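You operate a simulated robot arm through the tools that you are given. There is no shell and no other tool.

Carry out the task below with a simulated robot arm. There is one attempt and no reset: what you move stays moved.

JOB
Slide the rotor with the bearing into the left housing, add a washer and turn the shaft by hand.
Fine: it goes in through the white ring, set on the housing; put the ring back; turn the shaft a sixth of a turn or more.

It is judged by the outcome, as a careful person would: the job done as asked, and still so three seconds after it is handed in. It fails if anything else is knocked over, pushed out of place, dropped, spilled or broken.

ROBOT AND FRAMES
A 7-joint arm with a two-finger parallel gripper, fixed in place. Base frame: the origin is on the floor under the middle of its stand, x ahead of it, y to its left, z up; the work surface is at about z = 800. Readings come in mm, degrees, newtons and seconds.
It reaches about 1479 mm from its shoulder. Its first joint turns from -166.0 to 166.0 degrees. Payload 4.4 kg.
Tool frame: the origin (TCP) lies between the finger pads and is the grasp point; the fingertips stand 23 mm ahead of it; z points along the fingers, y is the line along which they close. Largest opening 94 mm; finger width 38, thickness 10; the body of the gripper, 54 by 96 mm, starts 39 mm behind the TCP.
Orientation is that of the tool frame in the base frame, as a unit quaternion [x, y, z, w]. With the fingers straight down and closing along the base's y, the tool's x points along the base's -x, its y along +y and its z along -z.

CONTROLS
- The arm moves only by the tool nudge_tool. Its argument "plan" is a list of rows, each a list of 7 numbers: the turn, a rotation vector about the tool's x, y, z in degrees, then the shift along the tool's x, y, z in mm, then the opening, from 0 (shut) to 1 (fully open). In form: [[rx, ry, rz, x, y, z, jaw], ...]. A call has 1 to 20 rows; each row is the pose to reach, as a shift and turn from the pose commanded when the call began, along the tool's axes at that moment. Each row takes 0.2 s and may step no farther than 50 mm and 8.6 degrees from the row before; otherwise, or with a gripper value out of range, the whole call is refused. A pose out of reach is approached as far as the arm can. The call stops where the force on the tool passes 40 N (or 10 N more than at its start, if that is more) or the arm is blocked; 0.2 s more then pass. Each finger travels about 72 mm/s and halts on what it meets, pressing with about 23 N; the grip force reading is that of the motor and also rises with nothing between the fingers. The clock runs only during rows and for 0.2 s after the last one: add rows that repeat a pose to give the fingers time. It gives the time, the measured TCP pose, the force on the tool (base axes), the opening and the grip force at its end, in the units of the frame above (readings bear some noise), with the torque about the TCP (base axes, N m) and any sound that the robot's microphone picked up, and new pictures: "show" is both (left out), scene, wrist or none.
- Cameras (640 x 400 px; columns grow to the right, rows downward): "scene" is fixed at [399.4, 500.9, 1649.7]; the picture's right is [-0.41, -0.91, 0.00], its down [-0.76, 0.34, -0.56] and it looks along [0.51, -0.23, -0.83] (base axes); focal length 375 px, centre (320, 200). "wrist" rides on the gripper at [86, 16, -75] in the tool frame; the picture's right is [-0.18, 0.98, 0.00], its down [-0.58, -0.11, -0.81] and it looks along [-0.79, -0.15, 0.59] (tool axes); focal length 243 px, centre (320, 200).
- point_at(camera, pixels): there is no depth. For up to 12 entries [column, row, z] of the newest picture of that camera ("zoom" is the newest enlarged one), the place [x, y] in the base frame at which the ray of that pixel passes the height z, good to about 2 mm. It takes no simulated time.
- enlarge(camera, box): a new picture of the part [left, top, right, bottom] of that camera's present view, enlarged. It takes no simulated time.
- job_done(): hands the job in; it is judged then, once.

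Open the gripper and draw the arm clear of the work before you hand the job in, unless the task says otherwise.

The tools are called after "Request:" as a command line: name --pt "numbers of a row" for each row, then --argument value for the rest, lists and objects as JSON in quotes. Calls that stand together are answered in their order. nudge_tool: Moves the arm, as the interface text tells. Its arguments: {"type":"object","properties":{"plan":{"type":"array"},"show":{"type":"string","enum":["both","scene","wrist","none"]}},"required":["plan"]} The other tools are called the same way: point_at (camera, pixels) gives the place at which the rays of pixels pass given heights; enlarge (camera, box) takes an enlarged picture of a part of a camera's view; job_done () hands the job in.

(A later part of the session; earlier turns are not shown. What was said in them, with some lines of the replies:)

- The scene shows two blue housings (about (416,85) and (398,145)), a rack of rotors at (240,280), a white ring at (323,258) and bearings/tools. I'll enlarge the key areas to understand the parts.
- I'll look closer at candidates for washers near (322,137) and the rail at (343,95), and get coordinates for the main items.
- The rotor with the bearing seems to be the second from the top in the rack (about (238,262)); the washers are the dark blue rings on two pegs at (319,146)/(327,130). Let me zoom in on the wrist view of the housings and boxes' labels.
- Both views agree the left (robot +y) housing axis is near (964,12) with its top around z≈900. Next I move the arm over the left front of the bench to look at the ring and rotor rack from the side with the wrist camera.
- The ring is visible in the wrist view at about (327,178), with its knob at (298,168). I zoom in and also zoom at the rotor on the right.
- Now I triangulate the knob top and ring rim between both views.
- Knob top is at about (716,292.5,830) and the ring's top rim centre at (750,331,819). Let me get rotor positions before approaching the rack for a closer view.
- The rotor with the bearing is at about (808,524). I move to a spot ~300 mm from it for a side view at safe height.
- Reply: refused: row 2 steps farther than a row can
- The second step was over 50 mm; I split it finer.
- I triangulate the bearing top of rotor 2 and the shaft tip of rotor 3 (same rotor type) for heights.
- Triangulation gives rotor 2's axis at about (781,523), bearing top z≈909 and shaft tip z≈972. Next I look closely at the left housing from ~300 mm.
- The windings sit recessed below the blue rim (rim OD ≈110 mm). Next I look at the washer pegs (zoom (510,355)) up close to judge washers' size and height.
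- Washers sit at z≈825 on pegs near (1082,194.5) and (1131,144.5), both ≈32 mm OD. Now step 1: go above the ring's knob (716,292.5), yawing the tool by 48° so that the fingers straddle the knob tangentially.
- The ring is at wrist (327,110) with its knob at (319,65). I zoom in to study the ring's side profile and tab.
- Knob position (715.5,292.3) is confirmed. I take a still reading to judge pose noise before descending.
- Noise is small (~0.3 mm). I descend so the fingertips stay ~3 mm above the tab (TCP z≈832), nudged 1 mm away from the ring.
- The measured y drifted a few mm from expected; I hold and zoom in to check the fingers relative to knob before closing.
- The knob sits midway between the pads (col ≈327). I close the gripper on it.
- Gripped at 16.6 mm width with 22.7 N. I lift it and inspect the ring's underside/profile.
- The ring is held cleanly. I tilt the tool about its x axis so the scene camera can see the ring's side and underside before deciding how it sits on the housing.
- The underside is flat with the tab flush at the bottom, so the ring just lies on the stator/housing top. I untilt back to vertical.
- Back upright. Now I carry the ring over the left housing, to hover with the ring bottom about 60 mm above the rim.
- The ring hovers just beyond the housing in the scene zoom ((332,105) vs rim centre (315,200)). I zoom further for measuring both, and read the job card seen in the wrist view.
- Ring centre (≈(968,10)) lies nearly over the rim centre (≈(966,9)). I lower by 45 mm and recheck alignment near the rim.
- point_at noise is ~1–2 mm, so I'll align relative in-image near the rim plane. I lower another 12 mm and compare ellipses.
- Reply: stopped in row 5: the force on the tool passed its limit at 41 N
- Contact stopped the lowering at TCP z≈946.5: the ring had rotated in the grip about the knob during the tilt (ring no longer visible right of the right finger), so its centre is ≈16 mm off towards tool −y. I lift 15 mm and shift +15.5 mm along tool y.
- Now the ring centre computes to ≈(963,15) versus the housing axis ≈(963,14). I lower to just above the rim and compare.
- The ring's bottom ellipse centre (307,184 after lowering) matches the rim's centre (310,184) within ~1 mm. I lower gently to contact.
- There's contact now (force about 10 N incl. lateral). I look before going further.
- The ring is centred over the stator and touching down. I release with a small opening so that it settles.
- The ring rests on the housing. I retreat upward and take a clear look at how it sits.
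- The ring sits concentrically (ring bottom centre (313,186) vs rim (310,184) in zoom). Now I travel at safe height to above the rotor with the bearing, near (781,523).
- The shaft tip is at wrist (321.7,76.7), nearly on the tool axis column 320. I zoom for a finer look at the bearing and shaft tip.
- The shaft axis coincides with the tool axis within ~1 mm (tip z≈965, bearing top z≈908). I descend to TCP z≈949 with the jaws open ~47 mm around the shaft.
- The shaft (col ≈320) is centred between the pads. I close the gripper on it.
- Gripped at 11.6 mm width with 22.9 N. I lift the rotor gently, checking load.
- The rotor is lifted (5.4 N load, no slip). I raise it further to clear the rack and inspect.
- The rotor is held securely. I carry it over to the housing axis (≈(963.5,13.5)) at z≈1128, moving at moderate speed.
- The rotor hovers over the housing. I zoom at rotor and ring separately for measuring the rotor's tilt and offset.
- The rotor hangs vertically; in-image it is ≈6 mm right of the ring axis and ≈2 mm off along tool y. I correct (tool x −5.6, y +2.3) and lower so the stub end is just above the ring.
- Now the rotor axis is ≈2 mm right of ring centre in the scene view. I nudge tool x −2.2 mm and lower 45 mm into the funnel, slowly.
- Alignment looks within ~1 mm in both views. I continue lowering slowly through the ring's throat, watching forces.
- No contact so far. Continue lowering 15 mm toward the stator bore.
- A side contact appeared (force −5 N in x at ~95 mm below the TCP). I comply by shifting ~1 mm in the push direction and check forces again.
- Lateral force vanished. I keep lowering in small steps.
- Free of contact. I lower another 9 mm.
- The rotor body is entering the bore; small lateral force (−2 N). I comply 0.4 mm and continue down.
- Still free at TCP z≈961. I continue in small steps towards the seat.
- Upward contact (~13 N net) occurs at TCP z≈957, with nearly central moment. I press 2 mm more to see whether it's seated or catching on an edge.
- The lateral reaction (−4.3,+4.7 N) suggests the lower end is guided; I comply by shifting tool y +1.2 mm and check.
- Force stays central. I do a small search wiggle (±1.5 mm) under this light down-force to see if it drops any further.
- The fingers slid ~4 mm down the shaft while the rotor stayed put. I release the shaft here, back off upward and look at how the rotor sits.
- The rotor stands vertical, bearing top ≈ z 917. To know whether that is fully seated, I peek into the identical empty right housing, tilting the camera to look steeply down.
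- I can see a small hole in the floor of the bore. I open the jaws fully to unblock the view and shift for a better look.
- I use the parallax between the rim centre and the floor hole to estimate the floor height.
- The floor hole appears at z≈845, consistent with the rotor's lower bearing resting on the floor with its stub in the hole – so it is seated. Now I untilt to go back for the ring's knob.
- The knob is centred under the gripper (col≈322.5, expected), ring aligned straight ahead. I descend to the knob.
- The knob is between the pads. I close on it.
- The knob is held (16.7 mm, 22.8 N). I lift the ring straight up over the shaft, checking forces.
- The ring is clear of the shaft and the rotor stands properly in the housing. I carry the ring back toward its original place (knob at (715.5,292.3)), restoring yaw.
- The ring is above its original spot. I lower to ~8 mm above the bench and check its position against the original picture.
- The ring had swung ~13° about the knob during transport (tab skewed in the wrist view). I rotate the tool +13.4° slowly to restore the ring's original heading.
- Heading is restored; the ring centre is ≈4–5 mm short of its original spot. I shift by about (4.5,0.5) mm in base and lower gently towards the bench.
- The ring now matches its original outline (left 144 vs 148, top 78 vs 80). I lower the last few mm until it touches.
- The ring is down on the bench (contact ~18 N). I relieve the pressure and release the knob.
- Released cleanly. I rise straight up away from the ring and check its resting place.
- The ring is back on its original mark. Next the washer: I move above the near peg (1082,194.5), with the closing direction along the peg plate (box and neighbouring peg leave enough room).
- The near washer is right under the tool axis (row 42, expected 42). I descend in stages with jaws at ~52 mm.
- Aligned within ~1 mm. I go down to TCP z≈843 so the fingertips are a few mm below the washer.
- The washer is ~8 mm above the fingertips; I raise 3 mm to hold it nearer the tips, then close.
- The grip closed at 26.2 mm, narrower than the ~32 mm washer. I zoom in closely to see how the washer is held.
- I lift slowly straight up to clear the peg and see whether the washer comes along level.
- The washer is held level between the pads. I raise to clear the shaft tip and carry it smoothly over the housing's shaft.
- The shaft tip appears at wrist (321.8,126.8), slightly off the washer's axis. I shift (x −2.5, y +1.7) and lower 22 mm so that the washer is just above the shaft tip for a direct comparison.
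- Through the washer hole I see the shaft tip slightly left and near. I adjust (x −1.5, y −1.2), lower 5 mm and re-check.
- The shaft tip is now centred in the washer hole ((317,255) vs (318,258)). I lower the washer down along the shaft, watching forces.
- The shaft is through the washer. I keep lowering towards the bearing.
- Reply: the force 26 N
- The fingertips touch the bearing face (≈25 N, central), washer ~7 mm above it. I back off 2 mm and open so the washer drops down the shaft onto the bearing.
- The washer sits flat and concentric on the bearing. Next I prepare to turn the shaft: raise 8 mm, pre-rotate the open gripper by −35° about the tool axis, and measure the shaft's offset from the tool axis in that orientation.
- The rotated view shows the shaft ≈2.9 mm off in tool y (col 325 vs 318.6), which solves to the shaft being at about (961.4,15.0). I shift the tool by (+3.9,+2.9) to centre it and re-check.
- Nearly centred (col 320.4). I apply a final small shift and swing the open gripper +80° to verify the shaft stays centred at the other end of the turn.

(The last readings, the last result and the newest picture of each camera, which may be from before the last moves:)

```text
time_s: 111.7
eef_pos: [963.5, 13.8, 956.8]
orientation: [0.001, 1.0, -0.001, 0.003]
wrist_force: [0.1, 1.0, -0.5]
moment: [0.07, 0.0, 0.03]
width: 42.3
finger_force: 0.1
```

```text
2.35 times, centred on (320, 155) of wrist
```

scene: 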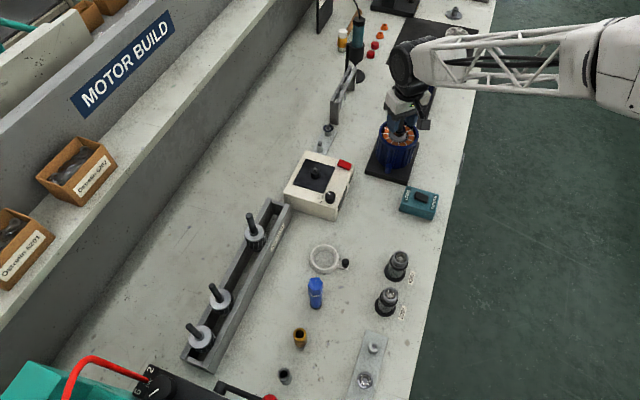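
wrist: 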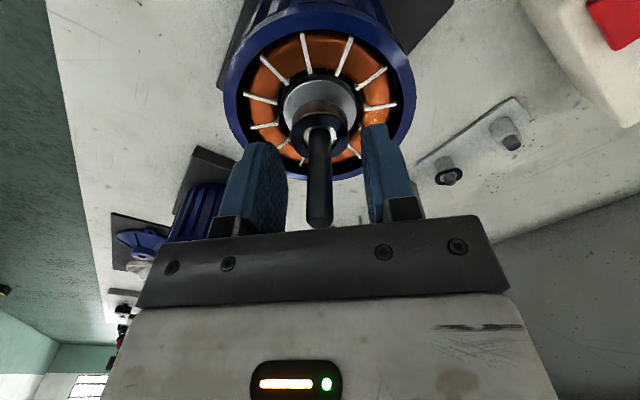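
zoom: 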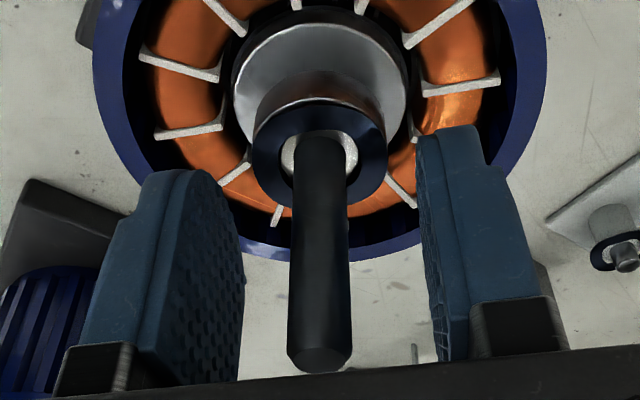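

The shaft stays centred (col ≈319.7) at this orientation too. I now close on the shaft here.

Request:
nudge_tool --pt "0 0 0 0 0.3 0 0.3" --pt "0 0 0 0 0.3 0 0.15" --pt "0 0 0 0 0.3 0 0.05" --pt "0 0 0 0 0.3 0 0" --pt "0 0 0 0 0.3 0 0" --show "wrist"

Request:
enlarge --camera "wrist" --box '[245, 70, 395, 240]'

```text
time_s: 112.9
eef_pos: [961.2, 13.7, 957.3]
orientation: [0.0, 1.0, 0.0, 0.004]
wrist_force: [-0.9, 3.5, 4.3]
moment: [0.43, 0.03, -0.01]
width: 12.2
finger_force: 23.5
```

wrist: 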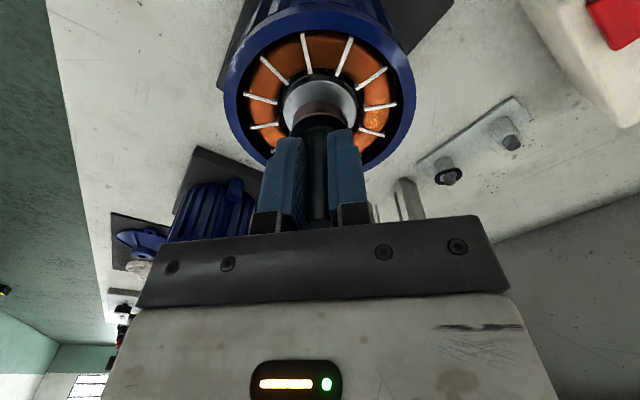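

```text
2.35 times, centred on (320, 155) of wrist
```

zoom: 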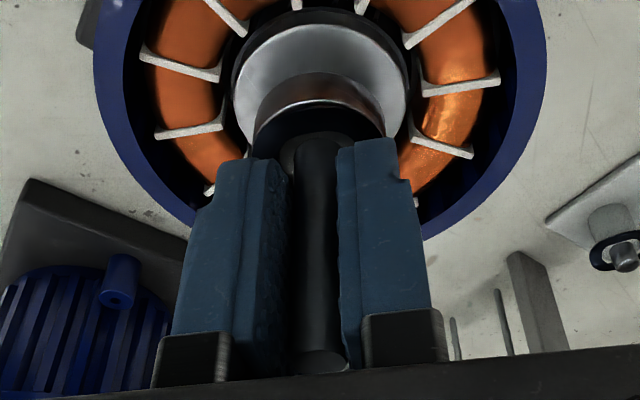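

Gripped (12.2 mm). There's a small side load (3.5 N in +y); I comply 0.6 mm and begin turning: −24° first, checking forces.

Request:
nudge_tool --pt "0 0 0 0 0.6 0 0" --pt "0 0 -5 0 0.6 0 0" --pt "0 0 -10 0 0.6 0 0" --pt "0 0 -15 0 0.6 0 0" --pt "0 0 -20 0 0.6 0 0" --pt "0 0 -24 0 0.6 0 0" --pt "0 0 -24 0 0.6 0 0" --show "scene"

Request:
enlarge --camera "scene" --box '[375, 95, 425, 155]'

```text
time_s: 114.5
eef_pos: [962.3, 14.9, 956.2]
orientation: [-0.208, 0.978, -0.001, 0.002]
wrist_force: [0.1, 0.2, -0.5]
moment: [0.08, 0.0, 0.0]
width: 11.4
finger_force: 22.4
```

scene: 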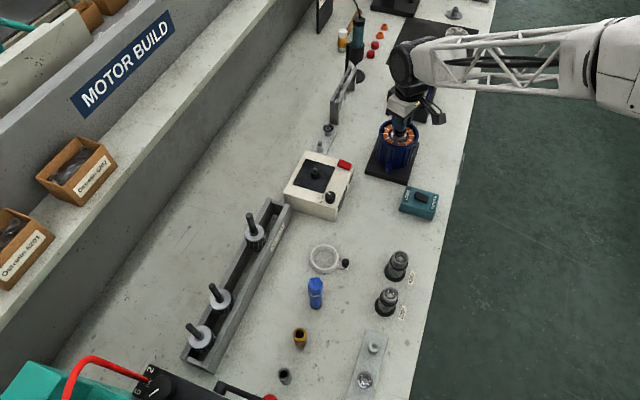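

```text
6.67 times, centred on (400, 125) of scene
```

zoom: 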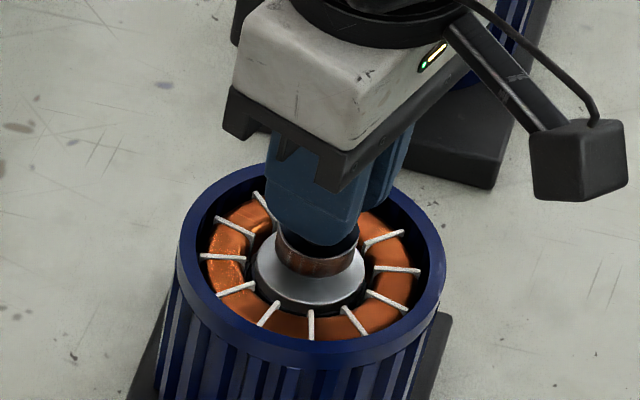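

Forces are near zero and the shaft turns with the grip. I continue another −66° (total 90°).

Request:
nudge_tool --pt "0 0 -6 0 0 0 0" --pt "0 0 -12 0 0 0 0" --pt "0 0 -18 0 0 0 0" --pt "0 0 -24 0 0 0 0" --pt "0 0 -30 0 0 0 0" --pt "0 0 -36 0 0 0 0" --pt "0 0 -42 0 0 0 0" --pt "0 0 -48 0 0 0 0" --pt "0 0 -54 0 0 0 0" --pt "0 0 -60 0 0 0 0" --pt "0 0 -66 0 0 0 0" --pt "0 0 -66 0 0 0 0"

Request:
enlarge --camera "wrist" --box '[245, 70, 395, 240]'

Request:
enlarge --camera "scene" --box '[375, 95, 425, 155]'

```text
time_s: 117.1
eef_pos: [961.0, 14.6, 956.6]
orientation: [0.708, -0.707, 0.002, -0.001]
wrist_force: [-0.3, -0.5, 0.0]
moment: [0.01, 0.06, 0.0]
width: 11.7
finger_force: 22.9
```

scene: 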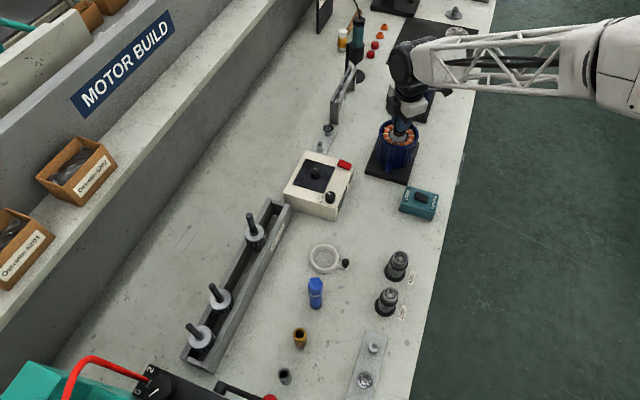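
wrist: 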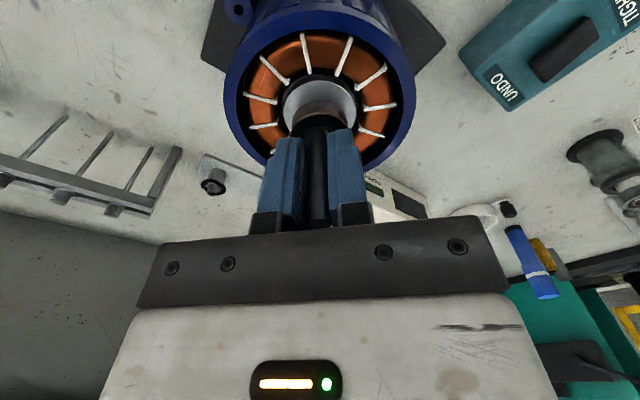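

```text
2.35 times, centred on (320, 155) of wrist
```

zoom: 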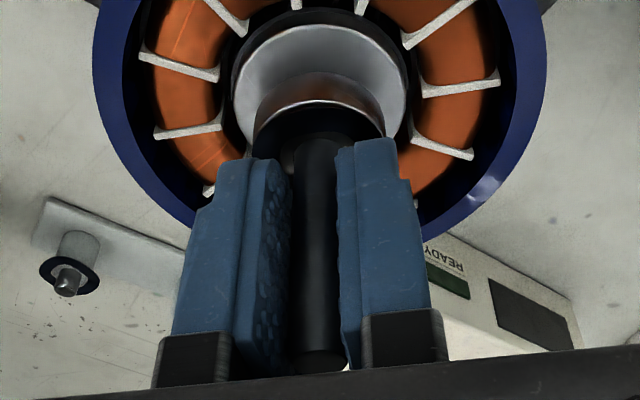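

```text
6.67 times, centred on (400, 125) of scene
```

zoom: 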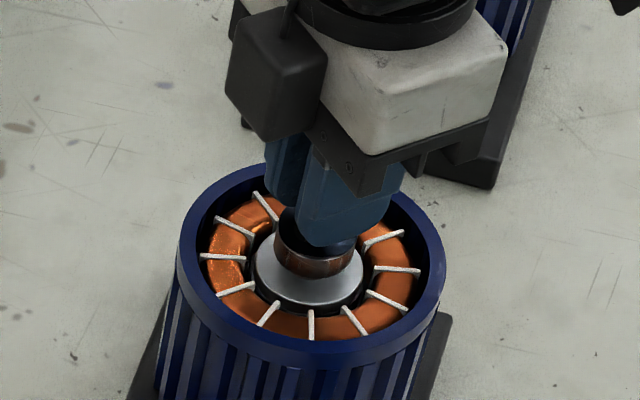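

The shaft has been turned by 90° with no resistance. I release, rise straight up clear of the shaft and inspect.

Request:
nudge_tool --pt "0 0 0 0 0 0 0.1" --pt "0 0 0 0 0 0 0.25" --pt "0 0 0 0 0 0 0.4" --pt "0 0 0 0 0 -10 0.4" --pt "0 0 0 0 0 -35 0.4" --pt "0 0 0 0 0 -70 0.4" --pt "0 0 0 0 0 -110 0.4" --pt "0 0 0 0 0 -130 0.4" --pt "0 0 0 0 0 -130 0.4"

Request:
enlarge --camera "wrist" --box '[250, 0, 390, 120]'

Request:
enlarge --camera "scene" --box '[375, 95, 425, 155]'

```text
time_s: 119.1
eef_pos: [959.0, 15.0, 1087.3]
orientation: [0.707, -0.707, 0.002, -0.001]
wrist_force: [0.3, 0.6, -0.1]
moment: [0.01, -0.01, -0.02]
width: 37.7
finger_force: 0.0
```

scene: 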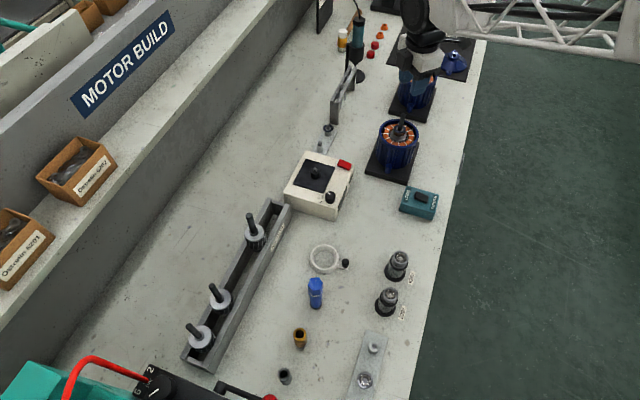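
wrist: 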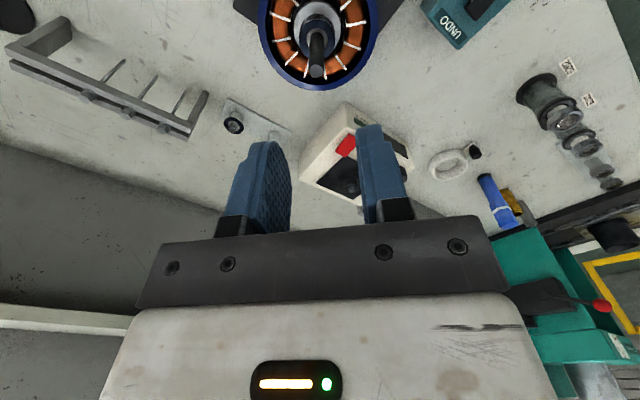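

```text
3.33 times, centred on (320, 60) of wrist
```

zoom: 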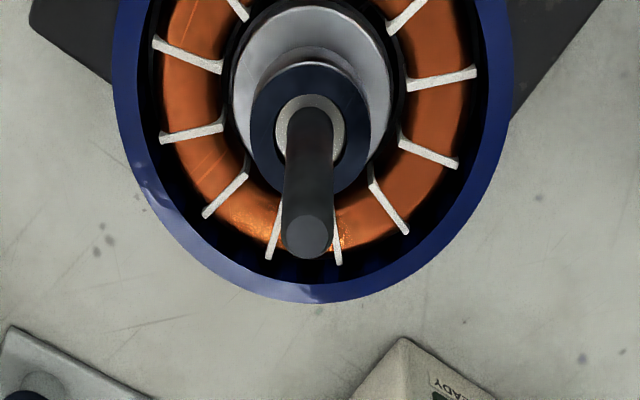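

```text
6.67 times, centred on (400, 125) of scene
```

zoom: 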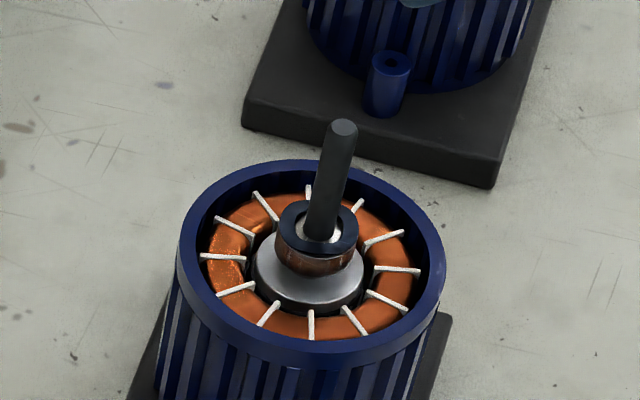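

Everything looks right: the washer rests on the bearing around the shaft, rotor upright. I now retreat the arm, open, to its starting area clear of the work and check the whole scene.

Request:
nudge_tool --pt "0 0 0 0 0 -30 0.5" --pt "0 0 8 5 16 -60 0.6" --pt "0 0 16 11 34 -66 0.7" --pt "0 0 24 17 52 -66 0.8" --pt "0 0 32 23 70 -66 0.9" --pt "0 0 40 29 88 -66 1" --pt "0 0 48 35 106 -66 1" --pt "0 0 56 41 124 -66 1" --pt "0 0 64 47 142 -66 1" --pt "0 0 72 53 160 -66 1" --pt "0 0 80 58 176 -66 1" --pt "0 0 88 61 188 -66 1" --pt "0 0 90 61 188 -66 1" --pt "0 0 90 61 188 -66 1"

Request:
enlarge --camera "scene" --box '[360, 90, 440, 190]'

Request:
enlarge --camera "wrist" --box '[300, 20, 460, 190]'

```text
time_s: 122.1
eef_pos: [770.3, -46.2, 1151.2]
orientation: [0.0, 1.0, -0.001, 0.003]
wrist_force: [-0.7, -0.6, 0.0]
moment: [0.03, -0.01, 0.03]
width: 93.9
finger_force: 0.0
```

scene: 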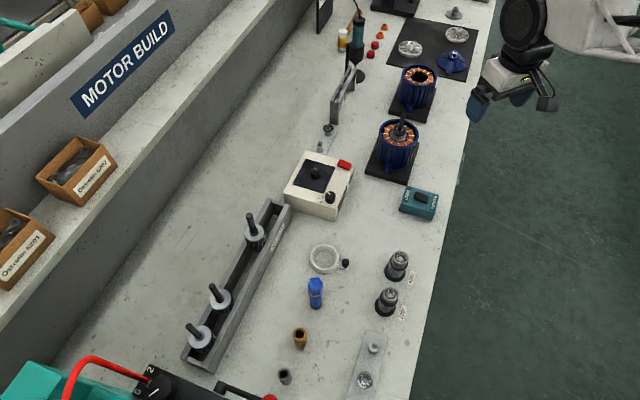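
wrist: 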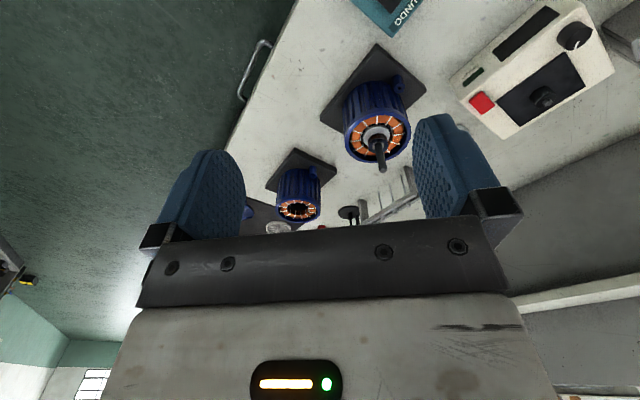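

```text
4.00 times, centred on (400, 140) of scene
```

zoom: 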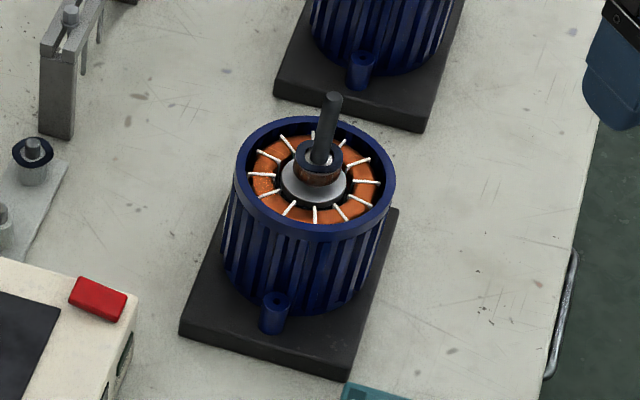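

```text
2.35 times, centred on (380, 105) of wrist
```

zoom: 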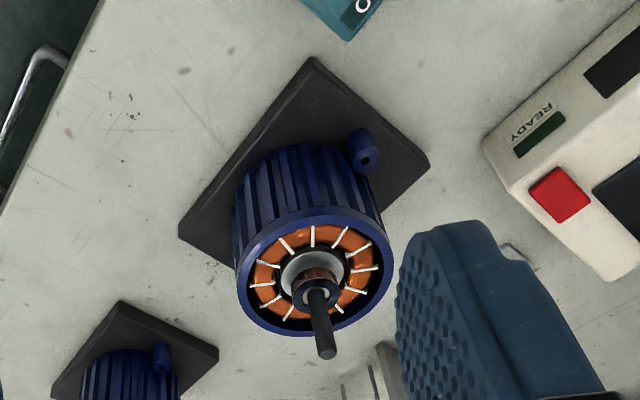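

All looks in order, but before handing in I want to be sure the rotor is fully seated. I'll take a closer look into the identical empty right housing again to measure the depth of its floor from two viewpoints.

Request:
nudge_tool --pt "0 0 -6 -39 -16.5 0 1" --pt "0 0 -12 -78 -33 0 1" --pt "0 0 -18 -117 -49.5 0 1" --pt "0 0 -24 -156 -66 0 1" --pt "0 0 -30 -195 -82.5 10 1" --pt "0 0 -36 -234 -99 30 1" --pt "0 0 -42 -273 -115.5 50 1" --pt "0 0 -48 -310 -132 70 1" --pt "0 0 -48 -310 -132 80 1" --pt "0 0 -48 -310 -132 80 1" --show "none"

Request:
nudge_tool --pt "0 8 0 0 0 0 1" --pt "0 16 0 0 0 0 1" --pt "0 24 0 0 0 0 1" --pt "0 32 0 0 0 0 1" --pt "0 40 0 0 0 0 1" --pt "0 40 0 0 0 0 1" --pt "0 40 0 0 0 0 1" --show "wrist"

```text
time_s: 124.3
eef_pos: [1082.1, -179.1, 1074.0]
orientation: [-0.407, 0.914, -0.002, 0.002]
wrist_force: [-0.1, 0.2, 0.2]
moment: [0.01, -0.02, -0.02]
width: 93.9
finger_force: 0.1
```

```text
time_s: 125.9
eef_pos: [1082.8, -176.5, 1072.7]
orientation: [-0.381, 0.859, -0.141, -0.311]
wrist_force: [-0.6, 0.1, 0.3]
moment: [-0.01, 0.01, 0.0]
width: 93.9
finger_force: 0.0
```

wrist: 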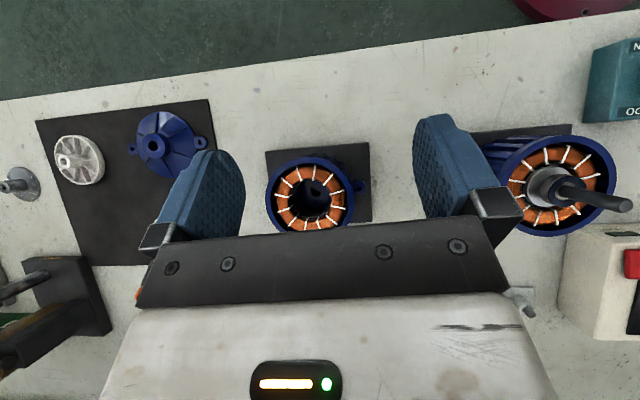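

I zoom tightly into the right housing's bore and query the rays for the hole and rim.

Request:
enlarge --camera "wrist" --box '[300, 175, 336, 205]'

Request:
enlarge --camera "wrist" --box '[260, 145, 365, 235]'

```text
13.33 times, centred on (318, 190) of wrist
```

zoom: 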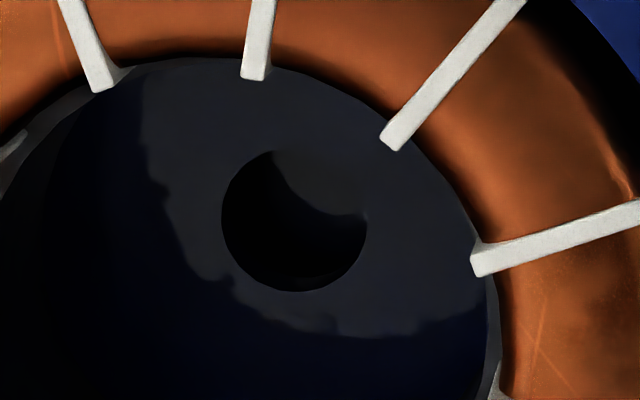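

```text
4.44 times, centred on (312, 190) of wrist
```

zoom: 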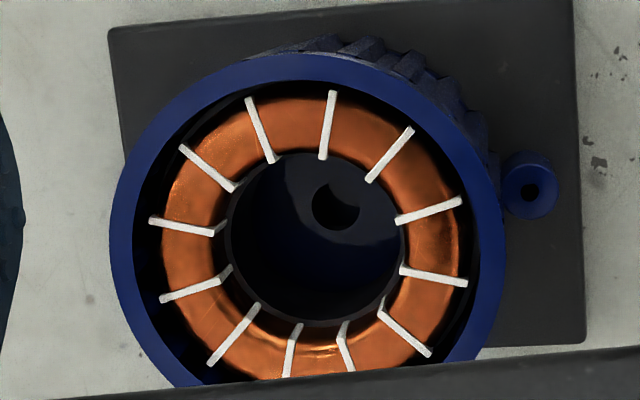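

The floor is flat with just a ⌀≈15 mm hole – no larger pocket. I record rays here, then shift the camera ~100 mm for parallax.

Request:
point_at --camera "wrist" --pixels '[[316.05, 191.5, 830], [316.05, 191.5, 830], [316.05, 191.5, 830], [316.05, 191.5, 850], [316.05, 191.5, 850], [316.05, 191.5, 850], [309.1, 200.6, 910], [309.1, 200.6, 910], [309.1, 200.6, 910]]'

Request:
nudge_tool --pt "0 0 0 -24 0 20 1" --pt "0 0 0 -48 0 40 1" --pt "0 0 0 -72 0 60 1" --pt "0 0 0 -84 0 70 1" --pt "0 0 0 -84 0 70 1" --pt "0 0 0 -84 0 70 1" --show "wrist"

```text
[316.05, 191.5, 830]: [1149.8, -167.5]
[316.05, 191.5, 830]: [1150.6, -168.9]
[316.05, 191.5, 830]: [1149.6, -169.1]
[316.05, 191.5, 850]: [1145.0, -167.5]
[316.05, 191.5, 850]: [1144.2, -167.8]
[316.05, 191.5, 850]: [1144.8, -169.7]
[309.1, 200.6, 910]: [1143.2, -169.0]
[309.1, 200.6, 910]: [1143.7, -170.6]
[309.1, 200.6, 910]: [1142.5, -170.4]
```

```text
time_s: 127.3
eef_pos: [1098.8, -162.6, 966.7]
orientation: [-0.382, 0.859, -0.141, -0.31]
wrist_force: [0.1, 0.0, 0.2]
moment: [0.02, 0.01, 0.0]
width: 93.6
finger_force: 0.0
```

wrist: 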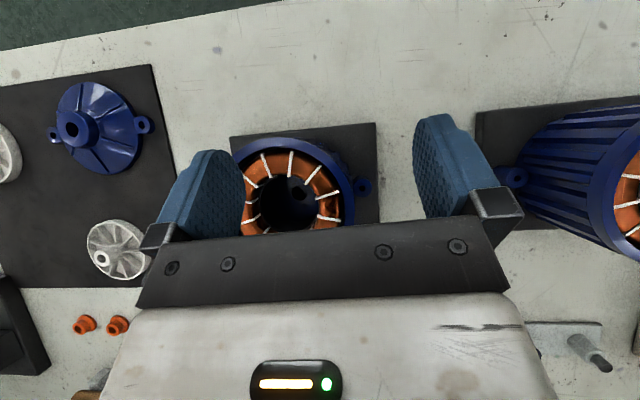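

I mis-signed the tilted axis and moved closer down instead (no contact; forces zero). This closer view is still useful: I zoom in here.

Request:
enlarge --camera "wrist" --box '[255, 165, 345, 235]'

Request:
enlarge --camera "wrist" --box '[275, 172, 325, 214]'

```text
5.71 times, centred on (300, 200) of wrist
```

zoom: 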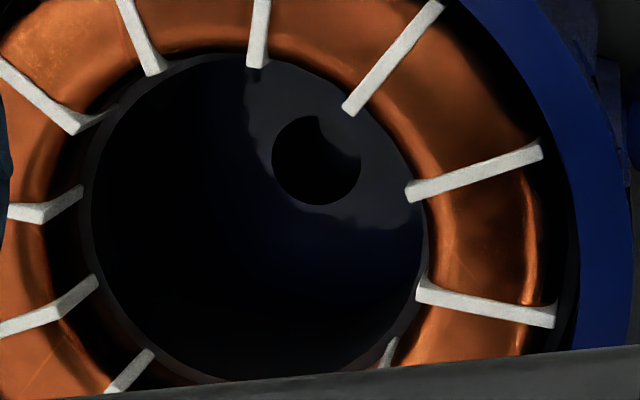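

```text
9.52 times, centred on (300, 193) of wrist
```

zoom: 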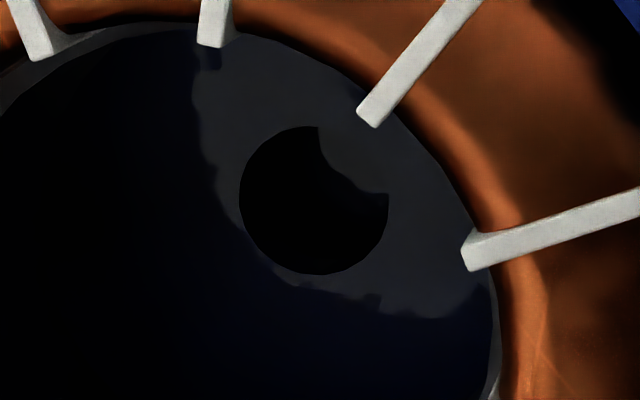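

Request:
point_at --camera "wrist" --pixels '[[299.3, 193.0, 830], [299.3, 193.0, 830], [299.3, 193.0, 830], [299.3, 193.0, 850], [299.3, 193.0, 850], [299.3, 193.0, 850], [299.3, 193.0, 840], [299.3, 193.0, 840]]'

Request:
nudge_tool --pt "0 0 0 32 0 -38 1" --pt "0 0 0 64 0 -76 1" --pt "0 0 0 64 0 -76 1" --pt "0 0 0 40 0 -96 1" --pt "0 0 0 12 0 -120 1" --pt "0 0 0 -16 0 -144 1" --pt "0 0 0 -30 0 -156 1" --pt "0 0 0 -30 0 -156 1" --pt "0 0 0 -30 0 -156 1" --show "wrist"

```text
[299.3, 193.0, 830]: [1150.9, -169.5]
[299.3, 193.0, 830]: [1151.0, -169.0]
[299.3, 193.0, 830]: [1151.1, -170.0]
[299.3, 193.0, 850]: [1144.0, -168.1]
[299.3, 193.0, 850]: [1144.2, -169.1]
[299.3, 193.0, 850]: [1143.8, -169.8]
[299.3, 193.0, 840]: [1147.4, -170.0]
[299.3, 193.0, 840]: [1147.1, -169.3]
```

```text
time_s: 129.3
eef_pos: [1176.3, -71.9, 1064.8]
orientation: [-0.381, 0.86, -0.14, -0.311]
wrist_force: [0.3, -0.8, 0.5]
moment: [0.0, -0.02, -0.07]
width: 94.0
finger_force: 0.0
```

wrist: 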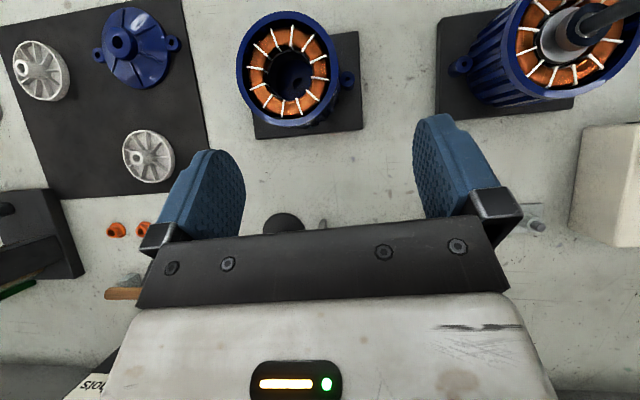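

Now the camera views the right housing from the opposite side. I zoom to locate the hole and rim here.

Request:
enlarge --camera "wrist" --box '[230, 5, 350, 135]'

Request:
enlarge --camera "wrist" --box '[265, 45, 325, 95]'

```text
3.08 times, centred on (290, 70) of wrist
```

zoom: 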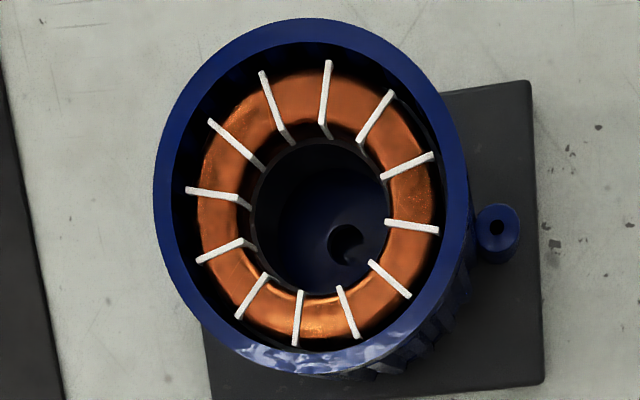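

```text
8.00 times, centred on (295, 70) of wrist
```

zoom: 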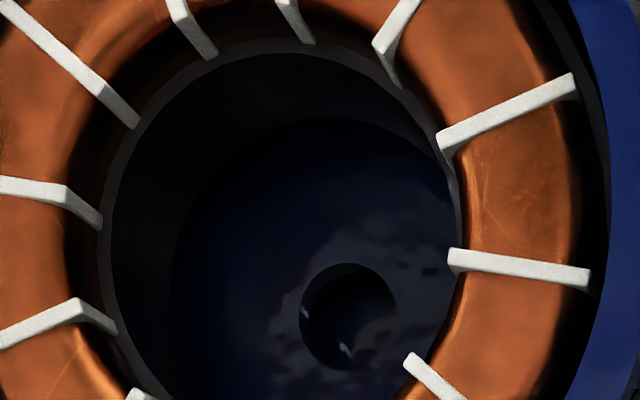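

Request:
point_at --camera "wrist" --pixels '[[298.5, 84.6, 820], [298.5, 84.6, 820], [298.5, 84.6, 830], [298.5, 84.6, 830], [298.5, 84.6, 840], [298.5, 84.6, 840], [298.5, 84.6, 850], [298.5, 84.6, 850], [291, 65, 910], [291, 65, 910]]'

```text
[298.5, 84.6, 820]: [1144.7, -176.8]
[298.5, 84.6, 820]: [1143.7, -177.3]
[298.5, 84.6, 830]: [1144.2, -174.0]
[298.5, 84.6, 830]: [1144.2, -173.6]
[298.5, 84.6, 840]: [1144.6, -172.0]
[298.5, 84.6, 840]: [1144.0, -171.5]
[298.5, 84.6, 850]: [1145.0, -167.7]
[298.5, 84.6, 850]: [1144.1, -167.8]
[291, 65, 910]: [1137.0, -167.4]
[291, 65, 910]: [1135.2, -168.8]
```

Three views intersect at floor z≈850, which matches the rotor's lower bearing resting exactly on the floor with its stub in the hole – it is fully seated. I untilt and retreat to the start area.

Request:
nudge_tool --pt "0 -8 0 0 0 0 1" --pt "0 -16 0 0 0 0 1" --pt "0 -24 0 0 0 0 1" --pt "0 -32 0 0 0 0 1" --pt "0 -40 0 0 0 0 1" --pt "0 -40 0 0 0 0 1" --show "none"

```text
time_s: 130.7
eef_pos: [1178.3, -72.5, 1066.9]
orientation: [-0.406, 0.914, -0.002, 0.002]
wrist_force: [0.1, 0.0, 0.5]
moment: [0.0, 0.01, 0.01]
width: 94.0
finger_force: 0.1
```

Request:
nudge_tool --pt "0 0 0 0 0 -40 1" --pt "0 0 0 0 0 -85 1" --pt "0 0 4.8 25.3 32 -85 1" --pt "0 0 9.6 50.6 64 -85 1" --pt "0 0 14.4 75.9 96 -85 1" --pt "0 0 19.2 101.2 128 -85 1" --pt "0 0 24 126.5 160 -85 1" --pt "0 0 28.8 151.8 192 -85 1" --pt "0 0 33.6 177.1 224 -85 1" --pt "0 0 38.4 202.4 256 -85 1" --pt "0 0 43.2 227.7 288 -85 1" --pt "0 0 48 253 319.8 -85 1" --pt "0 0 48 253 319.8 -85 1"

Request:
enlarge --camera "scene" --box '[375, 95, 425, 155]'

Request:
enlarge --camera "scene" --box '[170, 180, 460, 400]'

```text
time_s: 133.5
eef_pos: [769.2, -42.8, 1147.2]
orientation: [0.001, 1.0, -0.001, 0.003]
wrist_force: [0.3, 0.8, 0.0]
moment: [-0.02, 0.03, 0.01]
width: 93.6
finger_force: 0.1
```

scene: 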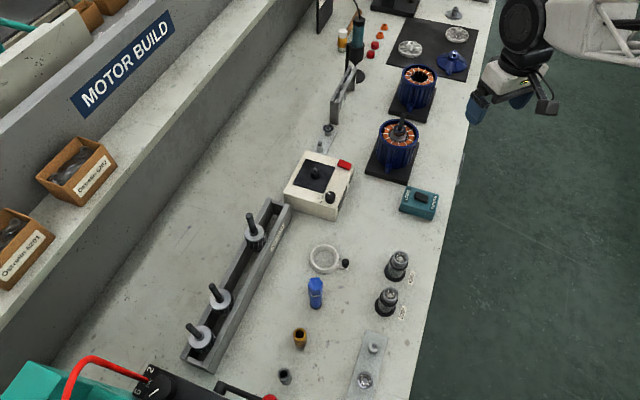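
wrist: 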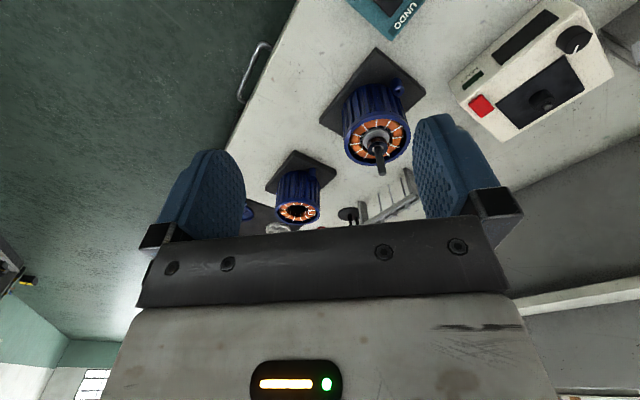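

```text
6.67 times, centred on (400, 125) of scene
```

zoom: 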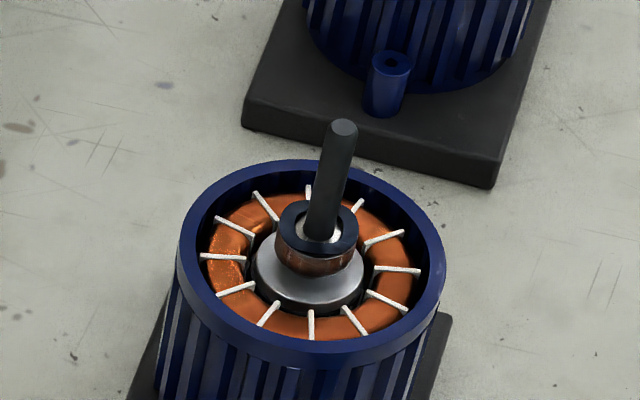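

```text
1.82 times, centred on (315, 290) of scene
```

zoom: 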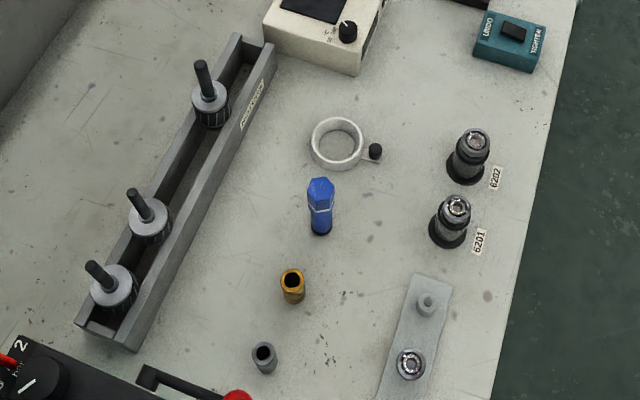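

Final checks before handing in:
- **Rotor:** it stands upright and seated in the left housing.
- **Washer:** it lies on the bearing around the shaft.
- **Shaft:** it was turned 90°.
- **White ring:** it is back at its original spot.
- **Other items:** nothing else looks disturbed.
- **Arm:** it is clear, with the gripper open.

I hand the job in.

Request:
job_done

```text
The job is handed in.
```

I finished the job and handed it in; I haven't seen the judging result.

- **Rotor:** the rotor with the bearing went in through the white ring and is seated in the left housing. Its lower bearing rests on the housing floor, going by the floor height I measured in the identical right housing.
- **Ring:** the white ring is back where it was, within a millimetre or so by the camera.
- **Washer:** one washer from the near peg lies flat on the bearing, around the shaft.
- **Shaft:** I turned the gripped shaft about 90° after the washer was on, a quarter turn, and felt no resistance. The rotor carries no visible mark, so I could not confirm the angle by eye.

Nothing else looked moved or knocked over in the last pictures. The gripper is open and the arm is back near its starting pose.
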